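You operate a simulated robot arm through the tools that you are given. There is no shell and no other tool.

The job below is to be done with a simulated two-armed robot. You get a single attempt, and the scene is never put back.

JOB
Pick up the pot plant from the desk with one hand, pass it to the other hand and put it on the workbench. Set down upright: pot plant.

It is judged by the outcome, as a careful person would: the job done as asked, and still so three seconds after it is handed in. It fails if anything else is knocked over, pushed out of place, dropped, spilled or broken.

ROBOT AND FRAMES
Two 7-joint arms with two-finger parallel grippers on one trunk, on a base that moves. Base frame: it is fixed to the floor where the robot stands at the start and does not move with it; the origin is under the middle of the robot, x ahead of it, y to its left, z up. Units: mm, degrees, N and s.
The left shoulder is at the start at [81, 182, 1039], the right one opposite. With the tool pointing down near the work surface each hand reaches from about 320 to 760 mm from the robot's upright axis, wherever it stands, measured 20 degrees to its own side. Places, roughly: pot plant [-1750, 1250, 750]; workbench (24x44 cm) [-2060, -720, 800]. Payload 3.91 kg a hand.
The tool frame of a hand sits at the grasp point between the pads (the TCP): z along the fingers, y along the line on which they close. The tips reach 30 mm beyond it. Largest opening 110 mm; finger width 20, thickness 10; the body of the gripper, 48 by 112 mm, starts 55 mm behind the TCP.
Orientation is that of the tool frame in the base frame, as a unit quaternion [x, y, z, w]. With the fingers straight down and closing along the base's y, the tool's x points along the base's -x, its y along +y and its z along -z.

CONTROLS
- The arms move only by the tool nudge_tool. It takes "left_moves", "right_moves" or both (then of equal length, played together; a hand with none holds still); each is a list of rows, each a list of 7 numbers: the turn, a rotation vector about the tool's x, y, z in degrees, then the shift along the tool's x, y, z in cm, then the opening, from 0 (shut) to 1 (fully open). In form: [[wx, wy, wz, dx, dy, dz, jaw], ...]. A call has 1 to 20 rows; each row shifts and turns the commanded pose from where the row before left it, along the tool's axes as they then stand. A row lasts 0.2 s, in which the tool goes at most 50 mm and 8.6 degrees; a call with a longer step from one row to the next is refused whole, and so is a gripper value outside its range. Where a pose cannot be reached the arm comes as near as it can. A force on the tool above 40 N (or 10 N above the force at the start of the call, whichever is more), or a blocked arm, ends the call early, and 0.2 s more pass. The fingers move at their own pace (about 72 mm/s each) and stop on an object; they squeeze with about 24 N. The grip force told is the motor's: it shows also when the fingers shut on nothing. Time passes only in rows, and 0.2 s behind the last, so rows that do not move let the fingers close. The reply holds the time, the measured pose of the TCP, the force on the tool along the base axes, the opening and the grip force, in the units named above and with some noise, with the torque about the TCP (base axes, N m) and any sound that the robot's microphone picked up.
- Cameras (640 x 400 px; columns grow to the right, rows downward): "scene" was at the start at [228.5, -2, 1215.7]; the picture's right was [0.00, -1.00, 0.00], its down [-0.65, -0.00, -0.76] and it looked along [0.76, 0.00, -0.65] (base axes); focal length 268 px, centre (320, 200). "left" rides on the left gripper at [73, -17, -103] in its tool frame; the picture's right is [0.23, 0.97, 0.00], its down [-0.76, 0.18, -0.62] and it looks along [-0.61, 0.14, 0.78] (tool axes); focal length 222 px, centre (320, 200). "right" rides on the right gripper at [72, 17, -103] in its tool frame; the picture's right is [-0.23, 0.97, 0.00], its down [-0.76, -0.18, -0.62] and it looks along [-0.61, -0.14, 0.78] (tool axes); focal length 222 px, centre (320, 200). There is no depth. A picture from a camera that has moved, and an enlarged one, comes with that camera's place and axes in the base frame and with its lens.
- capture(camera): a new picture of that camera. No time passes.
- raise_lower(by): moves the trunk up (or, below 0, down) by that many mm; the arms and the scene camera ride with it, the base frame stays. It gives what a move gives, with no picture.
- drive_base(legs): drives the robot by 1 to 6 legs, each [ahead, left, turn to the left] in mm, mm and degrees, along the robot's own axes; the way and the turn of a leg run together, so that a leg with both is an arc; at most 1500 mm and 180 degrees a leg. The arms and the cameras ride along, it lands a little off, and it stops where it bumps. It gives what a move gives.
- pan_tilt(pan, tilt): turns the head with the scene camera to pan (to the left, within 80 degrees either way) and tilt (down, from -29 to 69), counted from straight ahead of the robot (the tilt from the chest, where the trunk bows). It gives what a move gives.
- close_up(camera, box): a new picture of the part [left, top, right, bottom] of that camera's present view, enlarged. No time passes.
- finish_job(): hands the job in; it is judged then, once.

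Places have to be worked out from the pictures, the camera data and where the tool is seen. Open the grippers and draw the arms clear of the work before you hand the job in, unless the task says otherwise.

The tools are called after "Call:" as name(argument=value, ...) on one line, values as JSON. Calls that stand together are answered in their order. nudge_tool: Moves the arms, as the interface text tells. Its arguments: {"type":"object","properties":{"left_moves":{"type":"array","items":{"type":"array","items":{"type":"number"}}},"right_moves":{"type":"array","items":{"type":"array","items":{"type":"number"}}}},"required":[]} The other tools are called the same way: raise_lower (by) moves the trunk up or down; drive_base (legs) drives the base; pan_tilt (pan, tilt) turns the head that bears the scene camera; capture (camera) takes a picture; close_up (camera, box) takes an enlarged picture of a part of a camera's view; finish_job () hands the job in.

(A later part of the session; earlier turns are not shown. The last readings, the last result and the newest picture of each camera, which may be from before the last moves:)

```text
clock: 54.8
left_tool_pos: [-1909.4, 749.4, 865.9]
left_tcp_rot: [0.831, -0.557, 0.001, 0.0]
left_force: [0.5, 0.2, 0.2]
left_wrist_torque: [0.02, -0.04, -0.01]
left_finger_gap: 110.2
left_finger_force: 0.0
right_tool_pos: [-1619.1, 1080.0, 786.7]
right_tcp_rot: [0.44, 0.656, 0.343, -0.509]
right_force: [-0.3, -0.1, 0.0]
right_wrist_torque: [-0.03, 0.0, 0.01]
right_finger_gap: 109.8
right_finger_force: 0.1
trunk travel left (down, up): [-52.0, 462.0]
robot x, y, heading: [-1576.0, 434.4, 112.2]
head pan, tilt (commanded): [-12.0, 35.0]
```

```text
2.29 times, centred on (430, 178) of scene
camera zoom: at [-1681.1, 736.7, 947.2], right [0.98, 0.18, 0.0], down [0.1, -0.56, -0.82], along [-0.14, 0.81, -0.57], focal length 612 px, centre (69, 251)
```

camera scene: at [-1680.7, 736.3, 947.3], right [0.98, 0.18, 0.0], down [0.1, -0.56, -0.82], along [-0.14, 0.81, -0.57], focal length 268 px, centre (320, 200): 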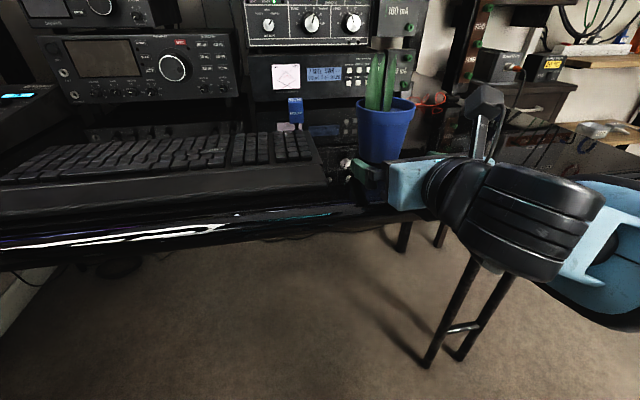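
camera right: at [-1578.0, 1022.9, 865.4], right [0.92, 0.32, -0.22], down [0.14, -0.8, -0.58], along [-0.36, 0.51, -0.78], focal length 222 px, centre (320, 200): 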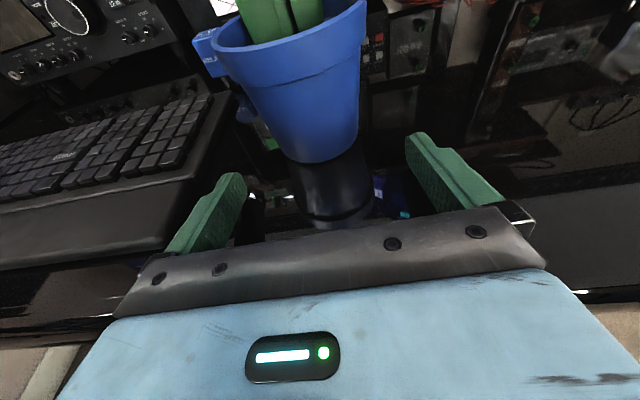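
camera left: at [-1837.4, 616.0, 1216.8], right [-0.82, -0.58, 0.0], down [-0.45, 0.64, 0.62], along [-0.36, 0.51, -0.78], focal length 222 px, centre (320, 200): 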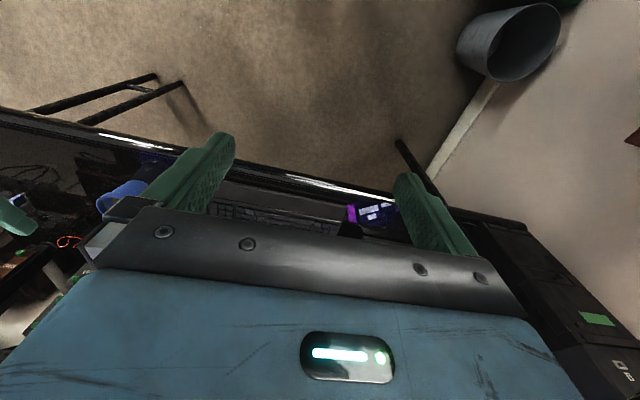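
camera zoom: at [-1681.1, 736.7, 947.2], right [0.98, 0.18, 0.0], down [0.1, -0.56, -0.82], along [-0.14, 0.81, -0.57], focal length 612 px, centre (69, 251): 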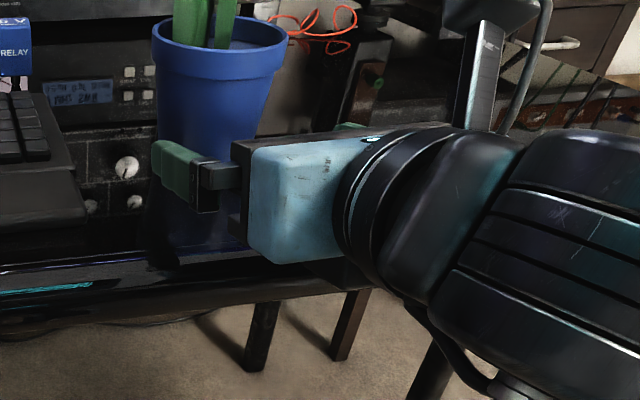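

The base edge re-measures at (-1637, 1128, 755), so the pot axis is ~82 mm ahead and laterally centred, and the hand is ~32 mm above the desk. I advance 45 mm gently and check.

Call:
nudge_tool(right_moves=[[0, 0, 0, 0.364, 0, 1.455, 1], [0, 0, 0, 0.364, 0, 1.455, 1], [0, 0, 0, 0.364, 0, 1.455, 1], [0, 0, 0, 0, 0, 0, 1]])

Call:
capture(camera="right")

Call:
close_up(camera="scene", box=[290, 90, 570, 265])

```text
clock: 55.8
left_tool_pos: [-1910.0, 749.0, 865.0]
left_tcp_rot: [0.831, -0.556, 0.001, 0.0]
left_force: [-0.1, -0.6, -0.4]
left_wrist_torque: [0.0, 0.01, 0.01]
left_finger_gap: 110.4
left_finger_force: 0.0
right_tool_pos: [-1636.6, 1123.3, 787.2]
right_tcp_rot: [0.44, 0.657, 0.342, -0.508]
right_force: [0.2, 0.9, 0.0]
right_wrist_torque: [0.0, -0.01, 0.01]
right_finger_gap: 110.1
right_finger_force: 0.0
trunk travel left (down, up): [-52.0, 462.0]
robot x, y, heading: [-1574.2, 435.9, 112.4]
head pan, tilt (commanded): [-12.0, 35.0]
```

```text
taken
camera right: at [-1588.7, 1052.9, 882.6], right [0.92, 0.32, -0.22], down [0.14, -0.8, -0.58], along [-0.36, 0.51, -0.78], focal length 222 px, centre (320, 200)
```

right: 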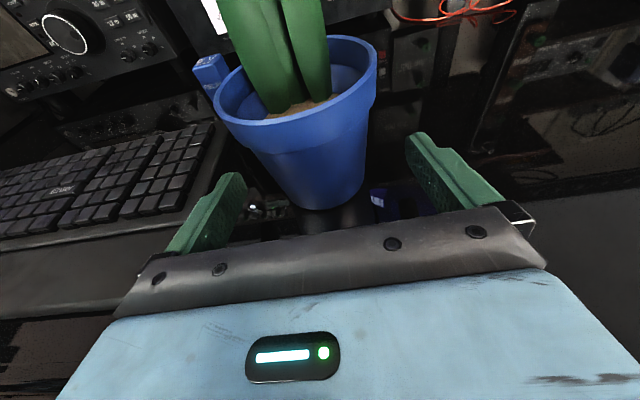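

```text
2.29 times, centred on (430, 178) of scene
camera zoom: at [-1681.1, 736.6, 947.2], right [0.98, 0.18, 0.0], down [0.1, -0.56, -0.82], along [-0.14, 0.81, -0.57], focal length 612 px, centre (69, 251)
```

zoom: 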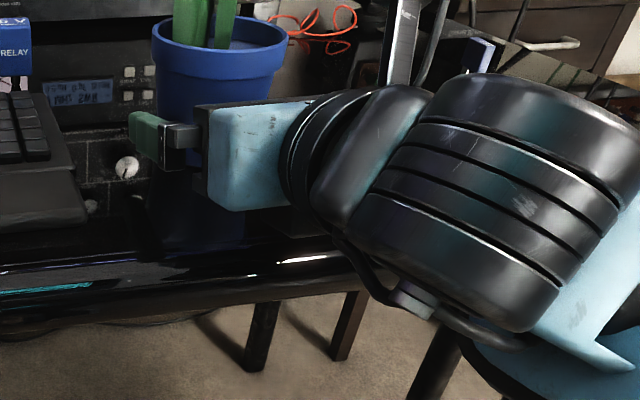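

Free of contact so far; the pot base now sits between the fingertips. I zoom into the wrist view to check lateral centring before the last 25 mm.

Call:
close_up(camera="right", box=[170, 110, 490, 310])

```text
2.00 times, centred on (330, 210) of right
camera zoom: at [-1588.7, 1052.9, 882.6], right [0.92, 0.32, -0.22], down [0.14, -0.8, -0.58], along [-0.36, 0.51, -0.78], focal length 444 px, centre (300, 180)
```

zoom: 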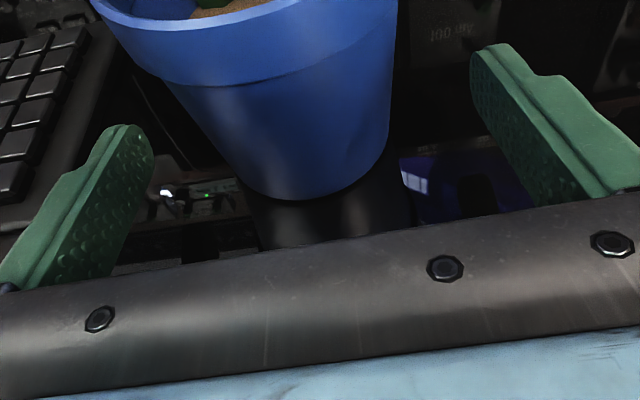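

The pot is centred within ~2 mm and ~33 mm ahead of the TCP. I advance the last 20 mm and close the right fingers on the pot.

Call:
nudge_tool(right_moves=[[0, 0, 0, 0.2425, 0.05, 0.97, 1], [0, 0, 0, 0.2425, 0.05, 0.97, 1], [0, 0, 0, 0, 0, 0, 1], [0, 0, 0, 0, 0, 0, 0.6], [0, 0, 0, 0, 0, 0, 0.5], [0, 0, 0, 0, 0, 0, 0.3], [0, 0, 0, 0, 0, 0, 0], [0, 0, 0, 0, 0, 0, 0], [0, 0, 0, 0, 0, 0, 0]])

Call:
capture(camera="right")

Call:
close_up(camera="scene", box=[290, 60, 570, 235])

```text
clock: 57.8
left_tool_pos: [-1910.0, 749.6, 866.5]
left_tcp_rot: [0.831, -0.556, 0.0, 0.001]
left_force: [0.0, -0.4, -0.1]
left_wrist_torque: [0.02, 0.05, 0.0]
left_finger_gap: 110.0
left_finger_force: 0.0
right_tool_pos: [-1642.8, 1140.9, 787.2]
right_tcp_rot: [0.439, 0.657, 0.341, -0.509]
right_force: [-1.0, -1.6, 0.7]
right_wrist_torque: [-0.07, 0.08, 0.05]
right_finger_gap: 72.4
right_finger_force: 24.0
trunk travel left (down, up): [-52.0, 462.0]
robot x, y, heading: [-1575.4, 436.5, 112.2]
head pan, tilt (commanded): [-12.0, 35.0]
```

```text
taken
camera right: at [-1595.3, 1071.6, 882.2], right [0.92, 0.32, -0.22], down [0.14, -0.8, -0.58], along [-0.36, 0.51, -0.78], focal length 222 px, centre (320, 200)
```

right: 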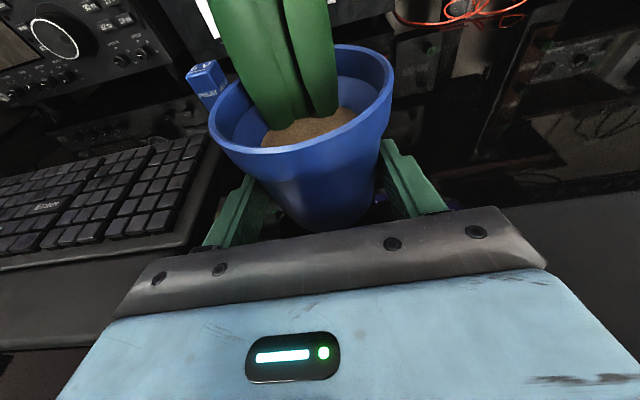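

```text
2.29 times, centred on (430, 148) of scene
camera zoom: at [-1681.2, 736.7, 947.1], right [0.98, 0.18, 0.0], down [0.1, -0.56, -0.82], along [-0.14, 0.81, -0.57], focal length 612 px, centre (69, 320)
```

zoom: 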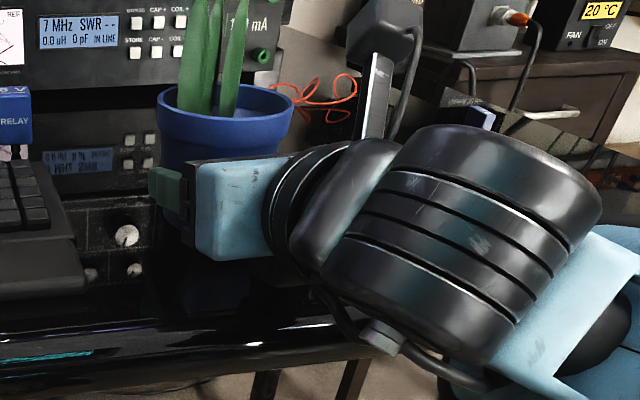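

The fingers closed at a 72 mm gap with 24 N: the pot is held. I lift with the trunk by 40 mm and check the readings and picture.

Call:
raise_lower(by=40)

Call:
capture(camera="right")

Call:
capture(camera="scene")

```text
clock: 58.7
left_tool_pos: [-1909.6, 750.7, 905.3]
left_tcp_rot: [0.831, -0.557, 0.002, 0.001]
left_force: [-0.6, 0.2, 0.7]
left_wrist_torque: [-0.02, 0.0, 0.02]
left_finger_gap: 109.8
left_finger_force: 0.0
right_tool_pos: [-1643.2, 1140.7, 826.1]
right_tcp_rot: [0.441, 0.657, 0.342, -0.507]
right_force: [0.4, -0.3, -4.6]
right_wrist_torque: [-0.11, -0.04, 0.04]
right_finger_gap: 72.2
right_finger_force: 23.9
trunk travel left (down, up): [-92.0, 422.0]
robot x, y, heading: [-1574.9, 437.6, 112.0]
head pan, tilt (commanded): [-12.0, 35.0]
```

```text
taken
camera right: at [-1595.3, 1072.6, 921.2], right [0.92, 0.32, -0.22], down [0.14, -0.8, -0.58], along [-0.36, 0.51, -0.78], focal length 222 px, centre (320, 200)
```

right: 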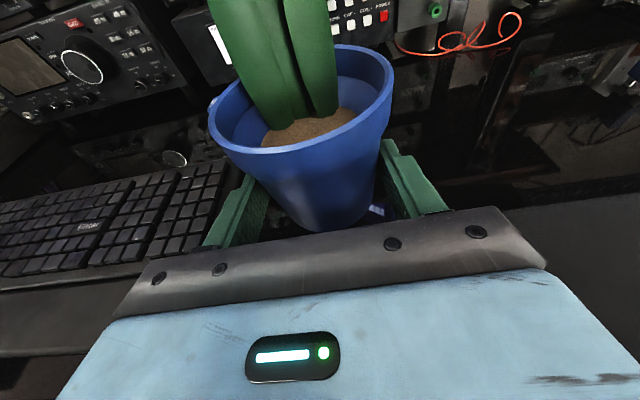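

```text
taken
camera scene: at [-1675.8, 724.0, 990.1], right [0.98, 0.18, 0.0], down [0.1, -0.57, -0.82], along [-0.14, 0.81, -0.57], focal length 268 px, centre (320, 200)
```

scene: 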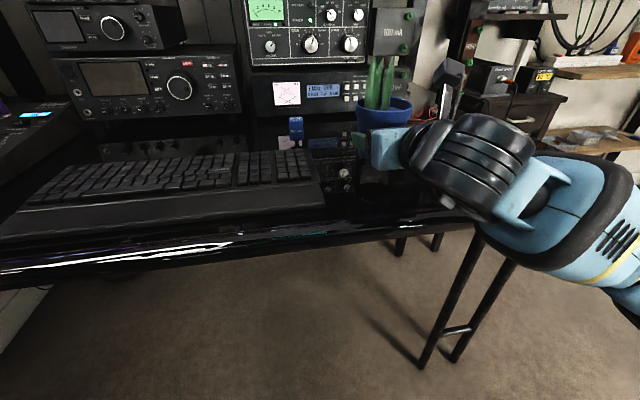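

The pot rose with the hand, unmoved in the grip (weight ≈4.6 N). I raise another 50 mm and back the robot straight away from the desk.

Call:
raise_lower(by=50)

Call:
drive_base(legs=[[-420, 0, 0]])

Call:
raise_lower(by=158)

Call:
capture(camera="scene")

Call:
capture(camera="right")

```text
clock: 59.6
left_tool_pos: [-1909.6, 750.5, 956.0]
left_tcp_rot: [0.83, -0.557, 0.001, 0.001]
left_force: [0.4, 0.3, -0.4]
left_wrist_torque: [-0.04, -0.01, 0.0]
left_finger_gap: 110.3
left_finger_force: 0.1
right_tool_pos: [-1642.3, 1142.0, 875.4]
right_tcp_rot: [0.44, 0.657, 0.341, -0.508]
right_force: [0.1, 0.3, -3.8]
right_wrist_torque: [-0.06, -0.01, -0.01]
right_finger_gap: 72.1
right_finger_force: 24.5
trunk travel left (down, up): [-142.0, 372.0]
robot x, y, heading: [-1575.7, 431.2, 111.9]
head pan, tilt (commanded): [-12.0, 35.0]
```

```text
clock: 62.2
left_tool_pos: [-1750.1, 359.1, 956.1]
left_tcp_rot: [0.83, -0.557, 0.001, 0.0]
left_force: [-0.6, -0.1, -0.4]
left_wrist_torque: [0.02, 0.0, 0.01]
left_finger_gap: 110.3
left_finger_force: 0.0
right_tool_pos: [-1482.2, 750.9, 878.0]
right_tcp_rot: [0.44, 0.657, 0.342, -0.509]
right_force: [-0.2, -0.2, -3.6]
right_wrist_torque: [-0.09, -0.03, 0.01]
right_finger_gap: 72.0
right_finger_force: 24.2
trunk travel left (down, up): [-142.0, 372.0]
robot x, y, heading: [-1416.8, 42.0, 112.0]
head pan, tilt (commanded): [-12.0, 35.0]
```

```text
clock: 64.0
left_tool_pos: [-1750.2, 359.8, 1113.0]
left_tcp_rot: [0.83, -0.558, 0.001, 0.001]
left_force: [1.0, 0.6, -0.6]
left_wrist_torque: [-0.03, 0.04, -0.02]
left_finger_gap: 110.1
left_finger_force: 0.1
right_tool_pos: [-1482.9, 750.4, 1033.9]
right_tcp_rot: [0.439, 0.657, 0.341, -0.509]
right_force: [0.1, -0.3, -3.0]
right_wrist_torque: [-0.08, -0.03, 0.02]
right_finger_gap: 72.0
right_finger_force: 24.1
trunk travel left (down, up): [-300.0, 214.0]
robot x, y, heading: [-1416.4, 43.7, 112.3]
head pan, tilt (commanded): [-12.0, 35.0]
```

```text
taken
camera scene: at [-1487.6, 262.6, 1223.4], right [0.98, 0.18, 0.0], down [0.1, -0.57, -0.82], along [-0.14, 0.81, -0.57], focal length 268 px, centre (320, 200)
```

scene: 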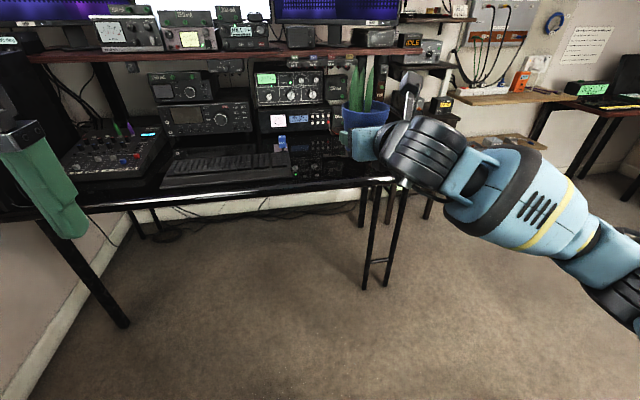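

```text
taken
camera right: at [-1435.3, 681.6, 1129.4], right [0.92, 0.32, -0.22], down [0.14, -0.8, -0.58], along [-0.36, 0.51, -0.78], focal length 222 px, centre (320, 200)
```

right: 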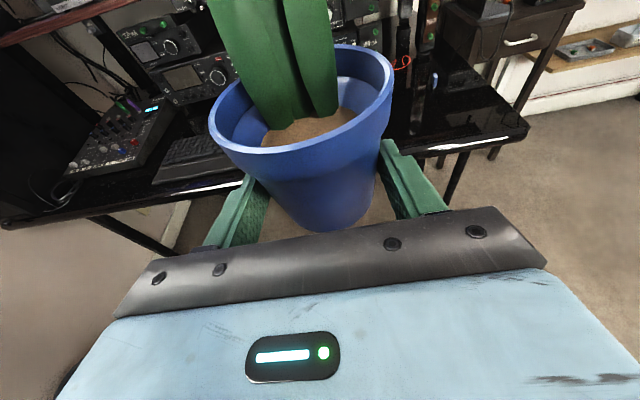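

The pot is held upright and steady in open space. Now I prepare the left hand: 18 cm ahead, a bit lower, pitch the fingers forward, then roll it (mirror of the right) so its camera is on top.

Call:
nudge_tool(left_moves=[[0, 0, 0, -4.5, 0, 2, 1], [0, 0, 0, -4.5, 0, 2, 1], [0, 0, 0, -4.5, 0, 2, 1], [0, 0, 0, -4.5, 0, 2, 1], [0, -8.4, 0, 0, 0, 0, 1], [0, -8.4, 0, 0, 0, 0, 1], [0, -8.4, 0, 0, 0, 0, 1], [0, -8.4, 0, 0, 0, 0, 1], [0, -8.4, 0, 0, 0, 0, 1], [0, -8.4, 0, 0, 0, 0, 1], [0, -8.4, 0, 0, 0, 0, 1], [0, -8.4, 0, 0, 0, 0, 1], [0, -8.4, 0, 0, 0, 0, 1]])

Call:
nudge_tool(left_moves=[[0, 0, -8.5, 0, 0, 0, 1], [0, 0, -8.5, 0, 0, 0, 1], [0, 0, -8.5, 0, 0, 0, 1], [0, 0, -8.5, 0, 0, 0, 1], [0, 0, -8.5, 0, 0, 0, 1], [0, 0, -8.5, 0, 0, 0, 1], [0, 0, -8.5, 0, 0, 0, 1], [0, 0, -8.5, 0, 0, 0, 1], [0, 0, -8.5, 0, 0, 0, 1], [0, 0, -8.5, 0, 0, 0, 1]])

```text
clock: 66.8
left_tool_pos: [-1819.3, 527.0, 1033.4]
left_tcp_rot: [0.656, -0.44, -0.509, -0.342]
left_force: [-0.2, -0.7, 0.1]
left_wrist_torque: [0.01, 0.04, -0.02]
left_finger_gap: 110.0
left_finger_force: 0.1
right_tool_pos: [-1482.1, 750.6, 1034.3]
right_tcp_rot: [0.44, 0.656, 0.342, -0.509]
right_force: [-0.7, -0.2, -4.4]
right_wrist_torque: [-0.12, -0.04, 0.0]
right_finger_gap: 72.2
right_finger_force: 24.0
trunk travel left (down, up): [-300.0, 214.0]
robot x, y, heading: [-1414.6, 42.7, 111.9]
head pan, tilt (commanded): [-12.0, 35.0]
```

```text
clock: 69.0
left_tool_pos: [-1830.4, 521.4, 1026.8]
left_tcp_rot: [0.784, 0.115, -0.166, -0.587]
left_force: [-0.7, -0.1, -0.6]
left_wrist_torque: [0.01, -0.02, 0.0]
left_finger_gap: 110.1
left_finger_force: 0.0
right_tool_pos: [-1483.3, 751.1, 1034.8]
right_tcp_rot: [0.441, 0.657, 0.342, -0.507]
right_force: [-0.2, 0.2, -4.2]
right_wrist_torque: [-0.07, -0.06, -0.07]
right_finger_gap: 72.2
right_finger_force: 23.8
trunk travel left (down, up): [-300.0, 214.0]
robot x, y, heading: [-1417.2, 41.7, 111.9]
head pan, tilt (commanded): [-12.0, 35.0]
```

The left hand is following the roll (pitch kept). I continue the remaining ~95°.

Call:
nudge_tool(left_moves=[[0, 0, -8.6, 0, 0, 0, 1], [0, 0, -8.6, 0, 0, 0, 1], [0, 0, -8.6, 0, 0, 0, 1], [0, 0, -8.6, 0, 0, 0, 1], [0, 0, -8.6, 0, 0, 0, 1], [0, 0, -8.6, 0, 0, 0, 1], [0, 0, -8.6, 0, 0, 0, 1], [0, 0, -8.6, 0, 0, 0, 1], [0, 0, -8.6, 0, 0, 0, 1], [0, 0, -8.6, 0, 0, 0, 1], [0, 0, -8.6, 0, 0, 0, 1], [0, 0, 0, 0, 0, 0, 1]])

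Call:
pan_tilt(pan=0, tilt=30)

Call:
capture(camera="scene")

```text
clock: 71.6
left_tool_pos: [-1832.7, 521.3, 1032.4]
left_tcp_rot: [0.441, 0.655, 0.321, -0.523]
left_force: [0.4, -0.6, -1.0]
left_wrist_torque: [-0.03, 0.01, -0.01]
left_finger_gap: 110.2
left_finger_force: 0.1
right_tool_pos: [-1483.7, 750.7, 1034.4]
right_tcp_rot: [0.439, 0.657, 0.341, -0.508]
right_force: [-0.3, 0.4, -4.0]
right_wrist_torque: [-0.08, -0.05, 0.03]
right_finger_gap: 72.1
right_finger_force: 24.1
trunk travel left (down, up): [-300.0, 214.0]
robot x, y, heading: [-1415.0, 42.4, 112.2]
head pan, tilt (commanded): [-12.0, 35.0]
```

```text
clock: 72.3
left_tool_pos: [-1832.3, 521.5, 1032.4]
left_tcp_rot: [0.444, 0.654, 0.32, -0.522]
left_force: [-2.2, -0.3, 0.0]
left_wrist_torque: [-0.03, -0.02, 0.01]
left_finger_gap: 110.0
left_finger_force: 0.1
right_tool_pos: [-1481.6, 749.2, 1034.6]
right_tcp_rot: [0.44, 0.658, 0.341, -0.508]
right_force: [-0.4, 0.1, -4.4]
right_wrist_torque: [-0.11, -0.01, 0.02]
right_finger_gap: 71.8
right_finger_force: 24.0
trunk travel left (down, up): [-300.0, 214.0]
robot x, y, heading: [-1416.3, 42.0, 112.0]
head pan, tilt (commanded): [0.0, 30.0]
```

```text
taken
camera scene: at [-1506.0, 259.5, 1231.2], right [0.93, 0.38, 0.0], down [0.19, -0.46, -0.87], along [-0.33, 0.8, -0.5], focal length 268 px, centre (320, 200)
```

scene: 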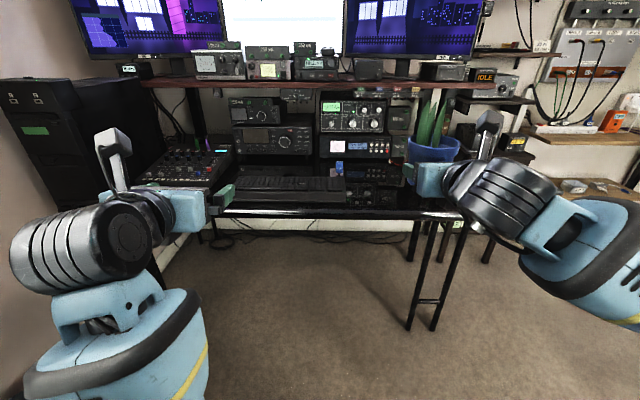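

Both hands now have their cameras on top. I start turning the right hand (with the pot) to the left about the vertical, first 34° while drawing it back slightly.

Call:
nudge_tool(right_moves=[[0, 0, 0, -0.48, 0, -1.94, 0], [0, 0, 0, -0.48, 0, -1.94, 0], [8.25, 0, -2.06, 0, 0, 0, 0], [8.25, 0, -2.06, 0, 0, 0, 0], [8.25, 0, -2.06, 0, 0, 0, 0], [8.25, 0, -2.06, 0, 0, 0, 0], [0, 0, 0, 0, 0, 0, 0]])

Call:
capture(camera="scene")

```text
clock: 73.9
left_tool_pos: [-1832.7, 522.0, 1032.1]
left_tcp_rot: [0.445, 0.654, 0.321, -0.521]
left_force: [0.2, 0.5, -0.8]
left_wrist_torque: [-0.01, 0.02, 0.01]
left_finger_gap: 109.7
left_finger_force: 0.1
right_tool_pos: [-1466.5, 715.0, 1035.2]
right_tcp_rot: [0.23, 0.756, 0.177, -0.587]
right_force: [1.2, 0.5, -3.6]
right_wrist_torque: [-0.04, -0.11, 0.01]
right_finger_gap: 72.3
right_finger_force: 24.2
trunk travel left (down, up): [-300.0, 214.0]
robot x, y, heading: [-1414.9, 44.5, 112.1]
head pan, tilt (commanded): [0.0, 30.0]
```

```text
taken
camera scene: at [-1506.2, 259.3, 1231.3], right [0.93, 0.38, 0.0], down [0.19, -0.46, -0.87], along [-0.33, 0.8, -0.5], focal length 268 px, centre (320, 200)
```

scene: 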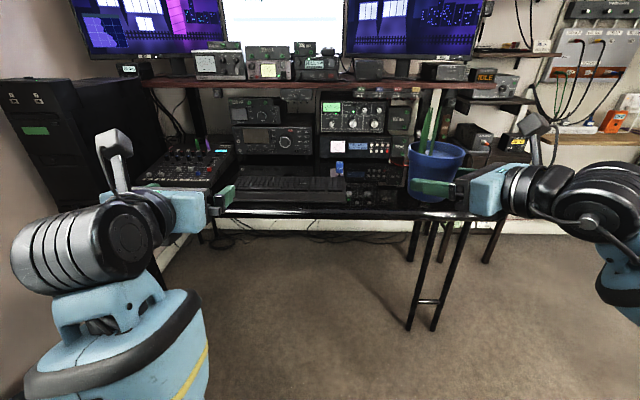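

Yaw of the right hand works and the pot stays level. I turn it another 34° to the left.

Call:
nudge_tool(right_moves=[[8.25, 0, -2.06, 0, 0, 0, 0], [8.25, 0, -2.06, 0, 0, 0, 0], [8.25, 0, -2.06, 0, 0, 0, 0], [8.25, 0, -2.06, 0, 0, 0, 0], [0, 0, 0, 0, 0, 0, 0]])

Call:
capture(camera="scene")

```text
clock: 75.1
left_tool_pos: [-1832.0, 521.7, 1031.6]
left_tcp_rot: [0.444, 0.655, 0.319, -0.522]
left_force: [-0.2, 1.4, 0.5]
left_wrist_torque: [0.03, 0.0, 0.04]
left_finger_gap: 109.8
left_finger_force: 0.0
right_tool_pos: [-1467.3, 713.2, 1035.5]
right_tcp_rot: [-0.002, 0.789, -0.005, -0.614]
right_force: [0.2, 0.9, -4.2]
right_wrist_torque: [0.0, -0.11, -0.01]
right_finger_gap: 72.3
right_finger_force: 24.6
trunk travel left (down, up): [-300.0, 214.0]
robot x, y, heading: [-1414.7, 43.3, 112.3]
head pan, tilt (commanded): [0.0, 30.0]
```

```text
taken
camera scene: at [-1506.0, 259.3, 1231.3], right [0.93, 0.38, 0.0], down [0.19, -0.46, -0.87], along [-0.33, 0.8, -0.5], focal length 268 px, centre (320, 200)
```

scene: 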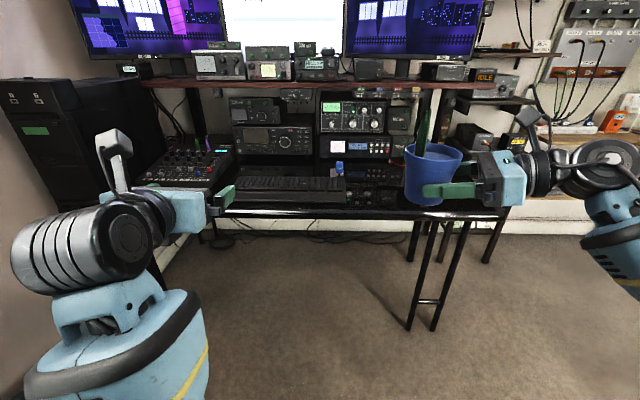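

The right hand now points along base -x. I turn it ~22° more so it points straight to the robot's left, and begin turning the left hand to the right.

Call:
nudge_tool(right_moves=[[8.25, 0, -2.06, 0, 0, 0, 0], [8.25, 0, -2.06, 0, 0, 0, 0], [4.2, 0, -1.05, 0, 0, 0, 0], [0, 0, 0, 0, 0, 0, 0], [0, 0, 0, 0, 0, 0, 0]], left_moves=[[0, 0, -2.7, 0, 0, 0, 1], [-8.25, 0, 2.06, 0, 0, 0, 1], [-8.25, 0, 2.06, 0, 0, 0, 1], [-8.25, 0, 2.06, 0, 0, 0, 1], [-8.25, 0, 2.06, 0, 0, 0, 1]])

Call:
capture(camera="scene")

```text
clock: 76.3
left_tool_pos: [-1822.1, 524.3, 1030.9]
left_tcp_rot: [0.6, 0.508, 0.483, -0.386]
left_force: [-0.1, -0.1, -0.2]
left_wrist_torque: [0.01, -0.04, 0.0]
left_finger_gap: 110.2
left_finger_force: 0.1
right_tool_pos: [-1468.0, 713.8, 1034.8]
right_tcp_rot: [-0.145, 0.775, -0.118, -0.603]
right_force: [-0.4, -0.5, -4.0]
right_wrist_torque: [0.03, -0.12, 0.01]
right_finger_gap: 72.2
right_finger_force: 23.4
trunk travel left (down, up): [-300.0, 214.0]
robot x, y, heading: [-1415.4, 43.0, 112.0]
head pan, tilt (commanded): [0.0, 30.0]
```

```text
taken
camera scene: at [-1506.2, 259.6, 1231.2], right [0.93, 0.38, 0.0], down [0.19, -0.46, -0.87], along [-0.33, 0.8, -0.5], focal length 268 px, centre (320, 200)
```

scene: 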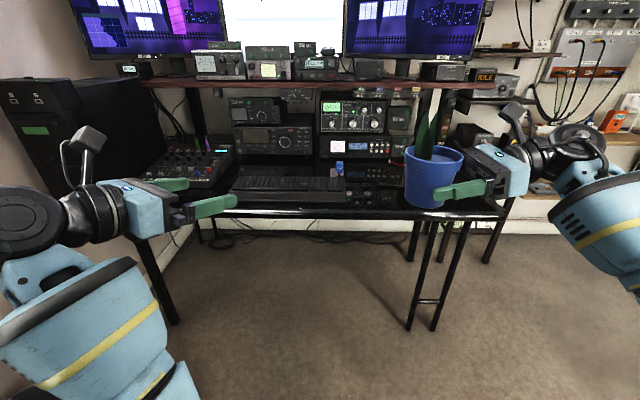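

The right hand points to the robot's left (heading ~202°), the left hand is at ~79°. I turn the left hand the remaining ~57° to face it.

Call:
nudge_tool(left_moves=[[-7.95, 0, 1.98, 0, 0, 0, 1], [-7.95, 0, 1.98, 0, 0, 0, 1], [-7.95, 0, 1.98, 0, 0, 0, 1], [-7.95, 0, 1.98, 0, 0, 0, 1], [-7.95, 0, 1.98, 0, 0, 0, 1], [-7.95, 0, 1.98, 0, 0, 0, 1], [-7.95, 0, 1.98, 0, 0, 0, 1], [0, 0, 0, 0, 0, 0, 1], [0, 0, 0, 0, 0, 0, 1]])

Call:
capture(camera="scene")

Call:
capture(camera="left")

```text
clock: 78.3
left_tool_pos: [-1818.6, 526.4, 1033.3]
left_tcp_rot: [0.762, 0.146, 0.62, -0.114]
left_force: [-1.1, 0.3, 0.1]
left_wrist_torque: [-0.02, -0.03, -0.01]
left_finger_gap: 110.1
left_finger_force: 0.0
right_tool_pos: [-1468.1, 713.5, 1035.7]
right_tcp_rot: [-0.147, 0.775, -0.119, -0.603]
right_force: [-0.1, 0.0, -3.6]
right_wrist_torque: [0.07, -0.1, 0.02]
right_finger_gap: 72.4
right_finger_force: 24.2
trunk travel left (down, up): [-300.0, 214.0]
robot x, y, heading: [-1418.0, 45.4, 112.0]
head pan, tilt (commanded): [0.0, 30.0]
```

```text
taken
camera scene: at [-1506.2, 259.5, 1231.2], right [0.93, 0.38, 0.0], down [0.19, -0.46, -0.87], along [-0.33, 0.8, -0.5], focal length 268 px, centre (320, 200)
```

scene: 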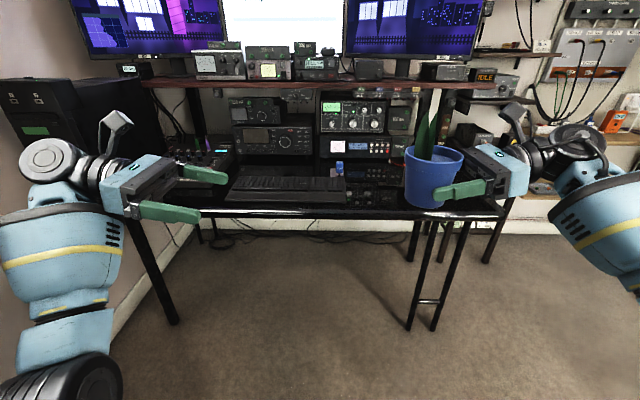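

```text
taken
camera left: at [-1905.5, 511.1, 1124.6], right [0.4, -0.89, 0.23], down [-0.65, -0.45, -0.62], along [0.65, 0.1, -0.75], focal length 222 px, centre (320, 200)
```

left: 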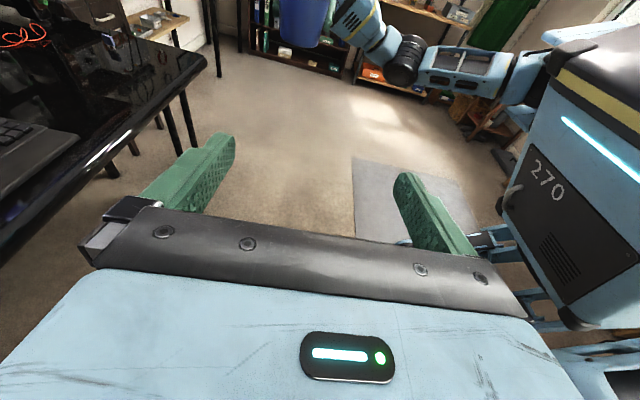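

The hands now face each other (headings 201.7° and 21.3°, pitched 14° and 12° down). I move the right hand with the pot 150 mm to the left and 40 mm back toward the robot's middle.

Call:
nudge_tool(right_moves=[[0, 0, 0, 0.91, -1.0, 3.64, 0], [0, 0, 0, 0.91, -1.0, 3.64, 0], [0, 0, 0, 0.91, -1.0, 3.64, 0], [0, 0, 0, 0.91, -1.0, 3.64, 0], [0, 0, 0, 0, 0, 0, 0], [0, 0, 0, 0, 0, 0, 0]])

Call:
capture(camera="scene")

Call:
capture(camera="left")

Call:
capture(camera="right")

```text
clock: 79.7
left_tool_pos: [-1817.4, 526.2, 1033.8]
left_tcp_rot: [0.762, 0.147, 0.62, -0.114]
left_force: [0.7, 0.2, 0.4]
left_wrist_torque: [0.01, 0.02, 0.0]
left_finger_gap: 110.3
left_finger_force: 0.1
right_tool_pos: [-1593.5, 620.6, 1034.7]
right_tcp_rot: [-0.145, 0.775, -0.118, -0.603]
right_force: [-0.4, -0.4, -4.7]
right_wrist_torque: [0.06, -0.09, 0.03]
right_finger_gap: 72.2
right_finger_force: 23.8
trunk travel left (down, up): [-300.0, 214.0]
robot x, y, heading: [-1413.6, 42.0, 111.8]
head pan, tilt (commanded): [0.0, 30.0]
```

```text
taken
camera scene: at [-1506.3, 259.3, 1231.3], right [0.93, 0.38, 0.0], down [0.19, -0.46, -0.87], along [-0.33, 0.8, -0.5], focal length 268 px, centre (320, 200)
```

scene: 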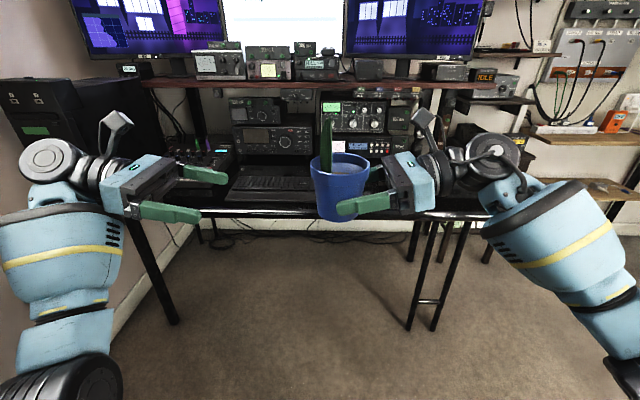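

```text
taken
camera left: at [-1905.6, 511.0, 1124.5], right [0.4, -0.89, 0.23], down [-0.65, -0.45, -0.62], along [0.65, 0.1, -0.75], focal length 222 px, centre (320, 200)
```

left: 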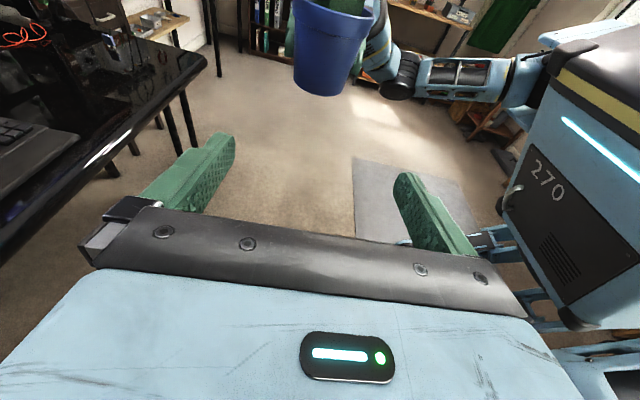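

```text
taken
camera right: at [-1521.9, 666.8, 1129.5], right [-0.31, 0.92, -0.23], down [0.8, 0.12, -0.58], along [-0.51, -0.36, -0.78], focal length 222 px, centre (320, 200)
```

right: 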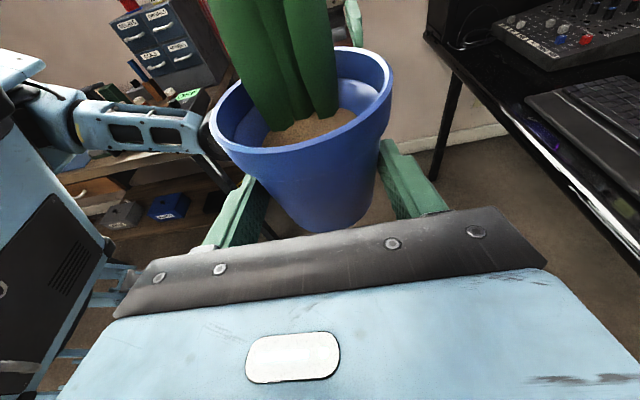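

The pot is between the hands, axis ≈ (-1606, 615), base z≈1003. I raise the left hand ~43 mm and bring it 100 mm closer, stopping well short, then check with its camera.

Call:
nudge_tool(left_moves=[[0, 0, 0, 2.08, 0, 2.97, 1], [0, 0, 0, 2.08, 0, 2.97, 1], [0, 0, 0, 2.08, 0, 2.97, 1], [0, 0, 0, 0, 0, 0, 1]])

Call:
capture(camera="left")

Call:
close_up(camera="scene", box=[90, 100, 490, 260])

```text
clock: 80.7
left_tool_pos: [-1725.6, 563.1, 1075.9]
left_tcp_rot: [0.762, 0.145, 0.621, -0.113]
left_force: [-0.7, 0.0, -0.3]
left_wrist_torque: [-0.01, 0.01, -0.01]
left_finger_gap: 110.0
left_finger_force: 0.0
right_tool_pos: [-1593.2, 620.5, 1033.6]
right_tcp_rot: [-0.145, 0.775, -0.118, -0.603]
right_force: [0.2, 0.6, -4.6]
right_wrist_torque: [0.05, -0.11, 0.01]
right_finger_gap: 72.3
right_finger_force: 23.5
trunk travel left (down, up): [-300.0, 214.0]
robot x, y, heading: [-1415.1, 44.5, 112.1]
head pan, tilt (commanded): [0.0, 30.0]
```

```text
taken
camera left: at [-1812.4, 548.7, 1167.3], right [0.4, -0.89, 0.23], down [-0.65, -0.45, -0.62], along [0.65, 0.1, -0.75], focal length 222 px, centre (320, 200)
```

left: 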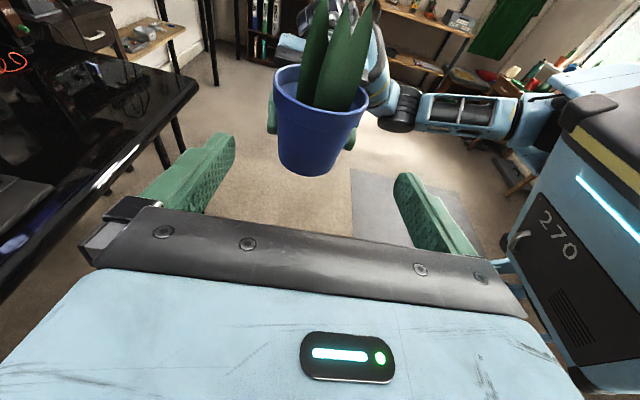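

```text
1.60 times, centred on (290, 180) of scene
camera zoom: at [-1506.6, 259.3, 1231.2], right [0.93, 0.38, 0.0], down [0.19, -0.46, -0.87], along [-0.33, 0.8, -0.5], focal length 428 px, centre (368, 232)
```

zoom: 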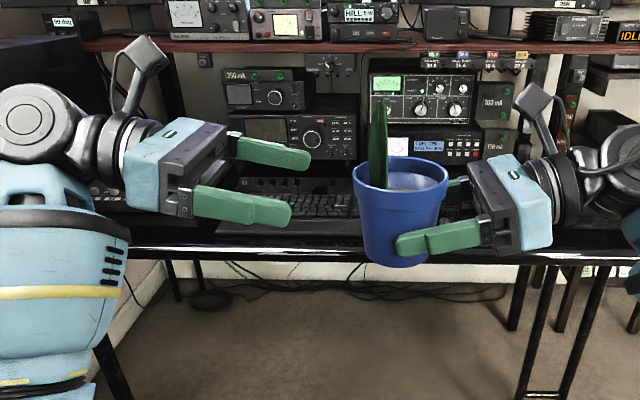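

The scene close-up shows the hands facing each other with the pot between. I zoom the left camera on the pot for an exact lateral and height check.

Call:
close_up(camera="left", box=[220, 30, 420, 200])

Call:
close_up(camera="scene", box=[240, 130, 440, 255])

```text
2.35 times, centred on (320, 115) of left
camera zoom: at [-1812.4, 548.7, 1167.3], right [0.4, -0.89, 0.23], down [-0.65, -0.45, -0.62], along [0.65, 0.1, -0.75], focal length 523 px, centre (320, 400)
```

zoom: 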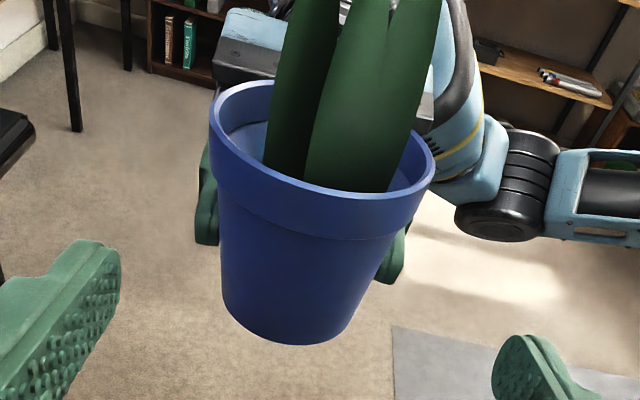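

```text
3.20 times, centred on (340, 192) of scene
camera zoom: at [-1506.6, 259.3, 1231.2], right [0.93, 0.38, 0.0], down [0.19, -0.46, -0.87], along [-0.33, 0.8, -0.5], focal length 857 px, centre (256, 224)
```

zoom: 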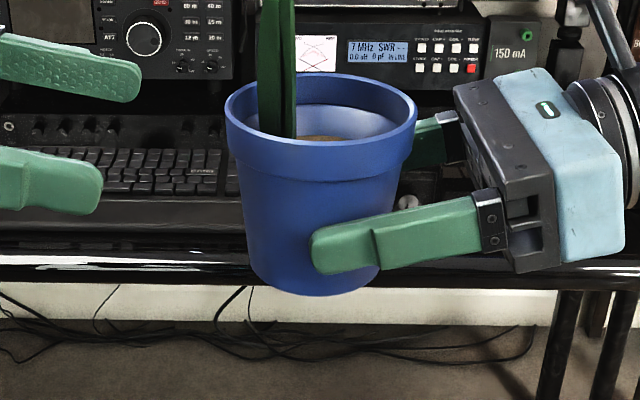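

From both views: the pot axis is ~25 mm ahead of the right TCP, i.e. ~119 mm ahead of the left TCP and ~5 mm to its left; lip spans z≈1061–1079. I advance the left hand two-thirds of the way, aligned on the lip height.

Call:
nudge_tool(left_moves=[[0, 0, 0, 0.41, -0.17, 2.3, 1], [0, 0, 0, 0.41, -0.17, 2.3, 1], [0, 0, 0, 0.41, -0.17, 2.3, 1], [0, 0, 0, 0, 0, 0, 1]])

Call:
close_up(camera="left", box=[170, 60, 470, 260])

Call:
close_up(camera="scene", box=[200, 100, 440, 255])

```text
clock: 81.7
left_tool_pos: [-1661.7, 592.9, 1073.8]
left_tcp_rot: [0.761, 0.147, 0.621, -0.115]
left_force: [0.0, -0.4, -0.2]
left_wrist_torque: [0.01, 0.01, 0.0]
left_finger_gap: 110.2
left_finger_force: 0.0
right_tool_pos: [-1592.9, 619.9, 1033.9]
right_tcp_rot: [-0.145, 0.775, -0.118, -0.603]
right_force: [0.3, 0.2, -4.5]
right_wrist_torque: [0.07, -0.13, 0.02]
right_finger_gap: 72.5
right_finger_force: 24.4
trunk travel left (down, up): [-300.0, 214.0]
robot x, y, heading: [-1412.3, 45.0, 112.4]
head pan, tilt (commanded): [0.0, 30.0]
```

```text
2.00 times, centred on (320, 160) of left
camera zoom: at [-1748.5, 578.3, 1164.8], right [0.4, -0.89, 0.23], down [-0.65, -0.45, -0.62], along [0.65, 0.1, -0.75], focal length 444 px, centre (320, 280)
```

zoom: 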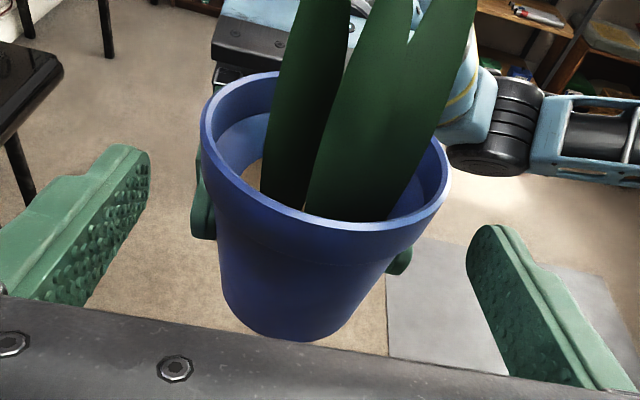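

```text
2.58 times, centred on (320, 178) of scene
camera zoom: at [-1506.4, 259.3, 1231.3], right [0.93, 0.38, 0.0], down [0.19, -0.46, -0.87], along [-0.33, 0.8, -0.5], focal length 691 px, centre (320, 258)
```

zoom: 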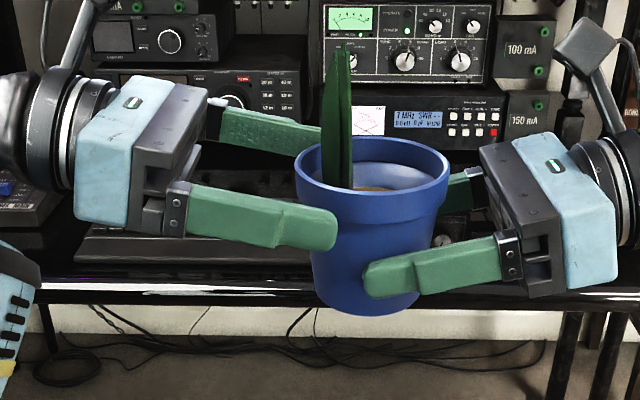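

The left fingers straddle the pot at lip height with even clearances (lateral error ≈1 mm, ~49 mm to the axis). I advance the last 36 mm and close the left fingers while the right still holds.

Call:
nudge_tool(left_moves=[[0, 0, 0, 0.24, -0.05, 1.2, 1], [0, 0, 0, 0.24, -0.05, 1.2, 1], [0, 0, 0, 0.24, 0, 1.15, 1], [0, 0, 0, 0, 0, 0, 1]])

Call:
close_up(camera="left", box=[170, 60, 470, 260])

Call:
close_up(camera="scene", box=[220, 110, 440, 250])

```text
clock: 82.7
left_tool_pos: [-1628.0, 607.0, 1073.0]
left_tcp_rot: [0.762, 0.147, 0.62, -0.114]
left_force: [-0.7, 0.7, 0.9]
left_wrist_torque: [-0.03, 0.0, -0.04]
left_finger_gap: 110.3
left_finger_force: 0.2
right_tool_pos: [-1593.5, 619.8, 1035.0]
right_tcp_rot: [-0.145, 0.776, -0.118, -0.603]
right_force: [0.1, -0.4, -4.5]
right_wrist_torque: [0.02, -0.09, 0.0]
right_finger_gap: 72.3
right_finger_force: 23.7
trunk travel left (down, up): [-300.0, 214.0]
robot x, y, heading: [-1412.5, 37.6, 112.2]
head pan, tilt (commanded): [0.0, 30.0]
```

```text
2.00 times, centred on (320, 160) of left
camera zoom: at [-1715.3, 592.0, 1164.9], right [0.4, -0.89, 0.23], down [-0.65, -0.45, -0.62], along [0.65, 0.1, -0.75], focal length 444 px, centre (320, 280)
```

zoom: 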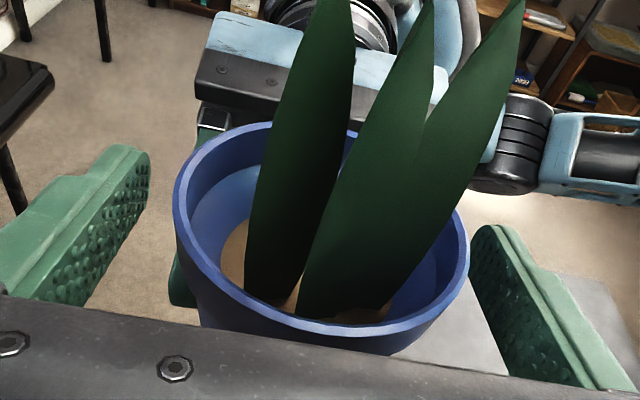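

```text
2.86 times, centred on (330, 180) of scene
camera zoom: at [-1506.3, 259.3, 1231.2], right [0.93, 0.38, 0.0], down [0.19, -0.46, -0.87], along [-0.33, 0.8, -0.5], focal length 765 px, centre (291, 257)
```

zoom: 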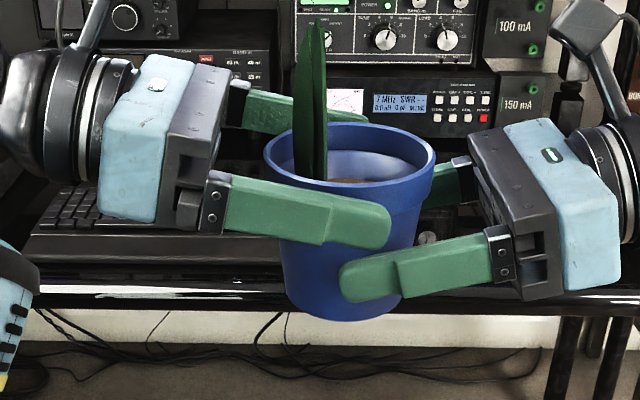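

The left fingers straddle the lip with clear separation from the right fingers below. I close the left fingers.

Call:
nudge_tool(left_moves=[[0, 0, 0, 0, 0, 0, 0.85], [0, 0, 0, 0, 0, 0, 0.8], [0, 0, 0, 0, 0, 0, 0.7], [0, 0, 0, 0, 0, 0, 0.4], [0, 0, 0, 0, 0, 0, 0], [0, 0, 0, 0, 0, 0, 0], [0, 0, 0, 0, 0, 0, 0]])

Call:
close_up(camera="left", box=[170, 60, 470, 260])

Call:
close_up(camera="scene", box=[220, 110, 440, 250])

```text
clock: 84.3
left_tool_pos: [-1629.1, 605.8, 1074.7]
left_tcp_rot: [0.762, 0.146, 0.621, -0.113]
left_force: [3.7, -3.6, 0.3]
left_wrist_torque: [-0.06, -0.04, -0.19]
left_finger_gap: 85.9
left_finger_force: 23.8
right_tool_pos: [-1593.1, 620.4, 1035.3]
right_tcp_rot: [-0.145, 0.775, -0.118, -0.604]
right_force: [-3.2, 4.2, -4.6]
right_wrist_torque: [-0.01, -0.14, 0.05]
right_finger_gap: 72.2
right_finger_force: 23.5
trunk travel left (down, up): [-300.0, 214.0]
robot x, y, heading: [-1419.3, 39.0, 112.3]
head pan, tilt (commanded): [0.0, 30.0]
```

```text
2.00 times, centred on (320, 160) of left
camera zoom: at [-1715.2, 591.8, 1164.9], right [0.4, -0.89, 0.23], down [-0.65, -0.45, -0.62], along [0.65, 0.1, -0.75], focal length 444 px, centre (320, 280)
```

zoom: 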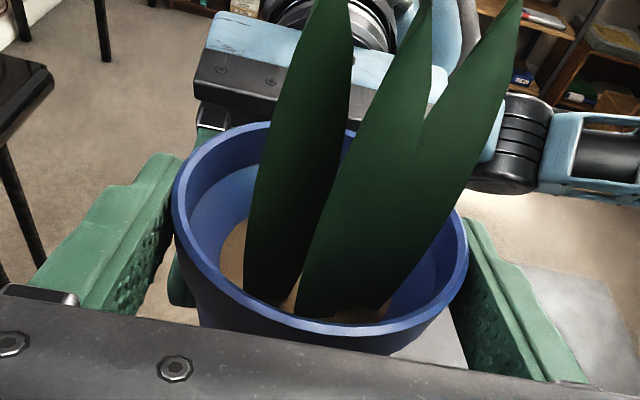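

```text
2.86 times, centred on (330, 180) of scene
camera zoom: at [-1506.2, 259.4, 1231.3], right [0.93, 0.38, 0.0], down [0.19, -0.46, -0.87], along [-0.33, 0.8, -0.5], focal length 765 px, centre (291, 257)
```

zoom: 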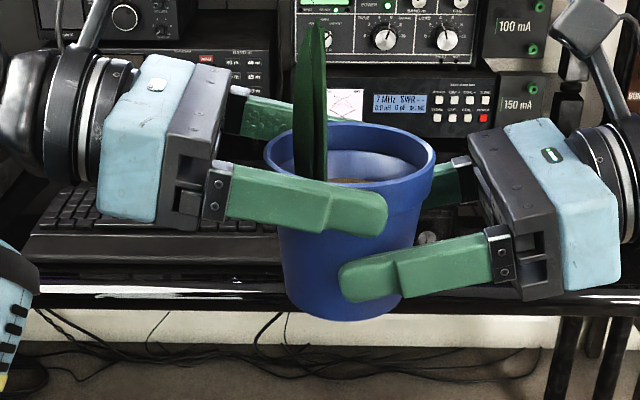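

The left hand grips the lip (gap 85.9 mm, 24 N) with only ~5 N of cross force. I open the right fingers slowly, holding still.

Call:
nudge_tool(right_moves=[[0, 0, 0, 0, 0, 0, 0.68], [0, 0, 0, 0, 0, 0, 0.72], [0, 0, 0, 0, 0, 0, 0.8], [0, 0, 0, 0, 0, 0, 0.9], [0, 0, 0, 0, 0, 0, 1], [0, 0, 0, 0, 0, 0, 1]], left_moves=[[0, 0, 0, 0, 0, 0, 0], [0, 0, 0, 0, 0, 0, 0], [0, 0, 0, 0, 0, 0, 0], [0, 0, 0, 0, 0, 0, 0], [0, 0, 0, 0, 0, 0, 0], [0, 0, 0, 0, 0, 0, 0]])

Call:
close_up(camera="scene", box=[220, 110, 440, 250])

```text
clock: 85.7
left_tool_pos: [-1628.1, 608.6, 1073.1]
left_tcp_rot: [0.762, 0.148, 0.62, -0.115]
left_force: [0.2, 0.5, 0.2]
left_wrist_torque: [-0.04, 0.06, 0.03]
left_finger_gap: 85.9
left_finger_force: 24.3
right_tool_pos: [-1592.8, 619.9, 1034.2]
right_tcp_rot: [-0.146, 0.775, -0.118, -0.603]
right_force: [-0.5, -0.4, 0.0]
right_wrist_torque: [0.03, 0.0, 0.01]
right_finger_gap: 109.8
right_finger_force: 0.0
trunk travel left (down, up): [-300.0, 214.0]
robot x, y, heading: [-1413.1, 42.7, 112.1]
head pan, tilt (commanded): [0.0, 30.0]
```

```text
2.86 times, centred on (330, 180) of scene
camera zoom: at [-1506.2, 259.4, 1231.3], right [0.93, 0.38, 0.0], down [0.19, -0.46, -0.87], along [-0.33, 0.8, -0.5], focal length 765 px, centre (291, 257)
```

zoom: 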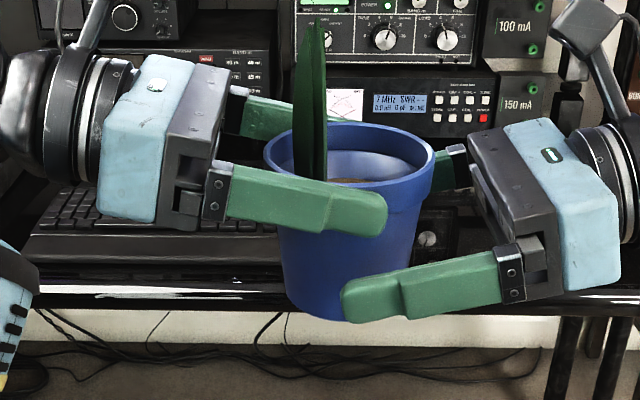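

The right hand is open and the pot stays in the left hand, unmoved. I draw the right hand straight back 120 mm.

Call:
nudge_tool(right_moves=[[0, 0, 0, -0.48, 0, -1.94, 1], [0, 0, 0, -0.97, 0, -3.88, 1], [0, 0, 0, -0.97, 0, -3.88, 1], [0, 0, 0, -0.97, 0, -3.88, 1], [0, 0, 0, 0, 0, 0, 1]])

Call:
capture(camera="scene")

Call:
capture(camera="left")

```text
clock: 86.9
left_tool_pos: [-1629.2, 607.9, 1072.8]
left_tcp_rot: [0.762, 0.146, 0.62, -0.113]
left_force: [0.4, 0.3, -0.7]
left_wrist_torque: [-0.02, 0.06, 0.0]
left_finger_gap: 85.7
left_finger_force: 24.5
right_tool_pos: [-1462.4, 671.7, 1036.5]
right_tcp_rot: [-0.145, 0.775, -0.118, -0.603]
right_force: [-0.6, -0.6, -0.1]
right_wrist_torque: [0.0, 0.02, 0.01]
right_finger_gap: 109.8
right_finger_force: 0.1
trunk travel left (down, up): [-300.0, 214.0]
robot x, y, heading: [-1415.1, 45.0, 112.1]
head pan, tilt (commanded): [0.0, 30.0]
```

```text
taken
camera scene: at [-1506.6, 259.3, 1231.2], right [0.93, 0.38, 0.0], down [0.19, -0.46, -0.87], along [-0.33, 0.8, -0.5], focal length 268 px, centre (320, 200)
```

scene: 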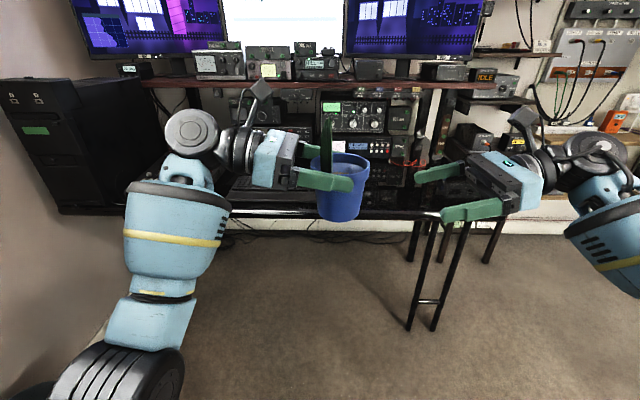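

```text
taken
camera left: at [-1715.8, 591.8, 1164.8], right [0.4, -0.89, 0.23], down [-0.65, -0.45, -0.62], along [0.65, 0.1, -0.75], focal length 222 px, centre (320, 200)
```

left: 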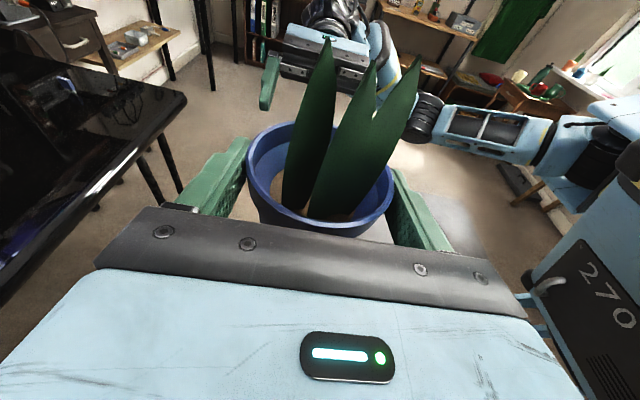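

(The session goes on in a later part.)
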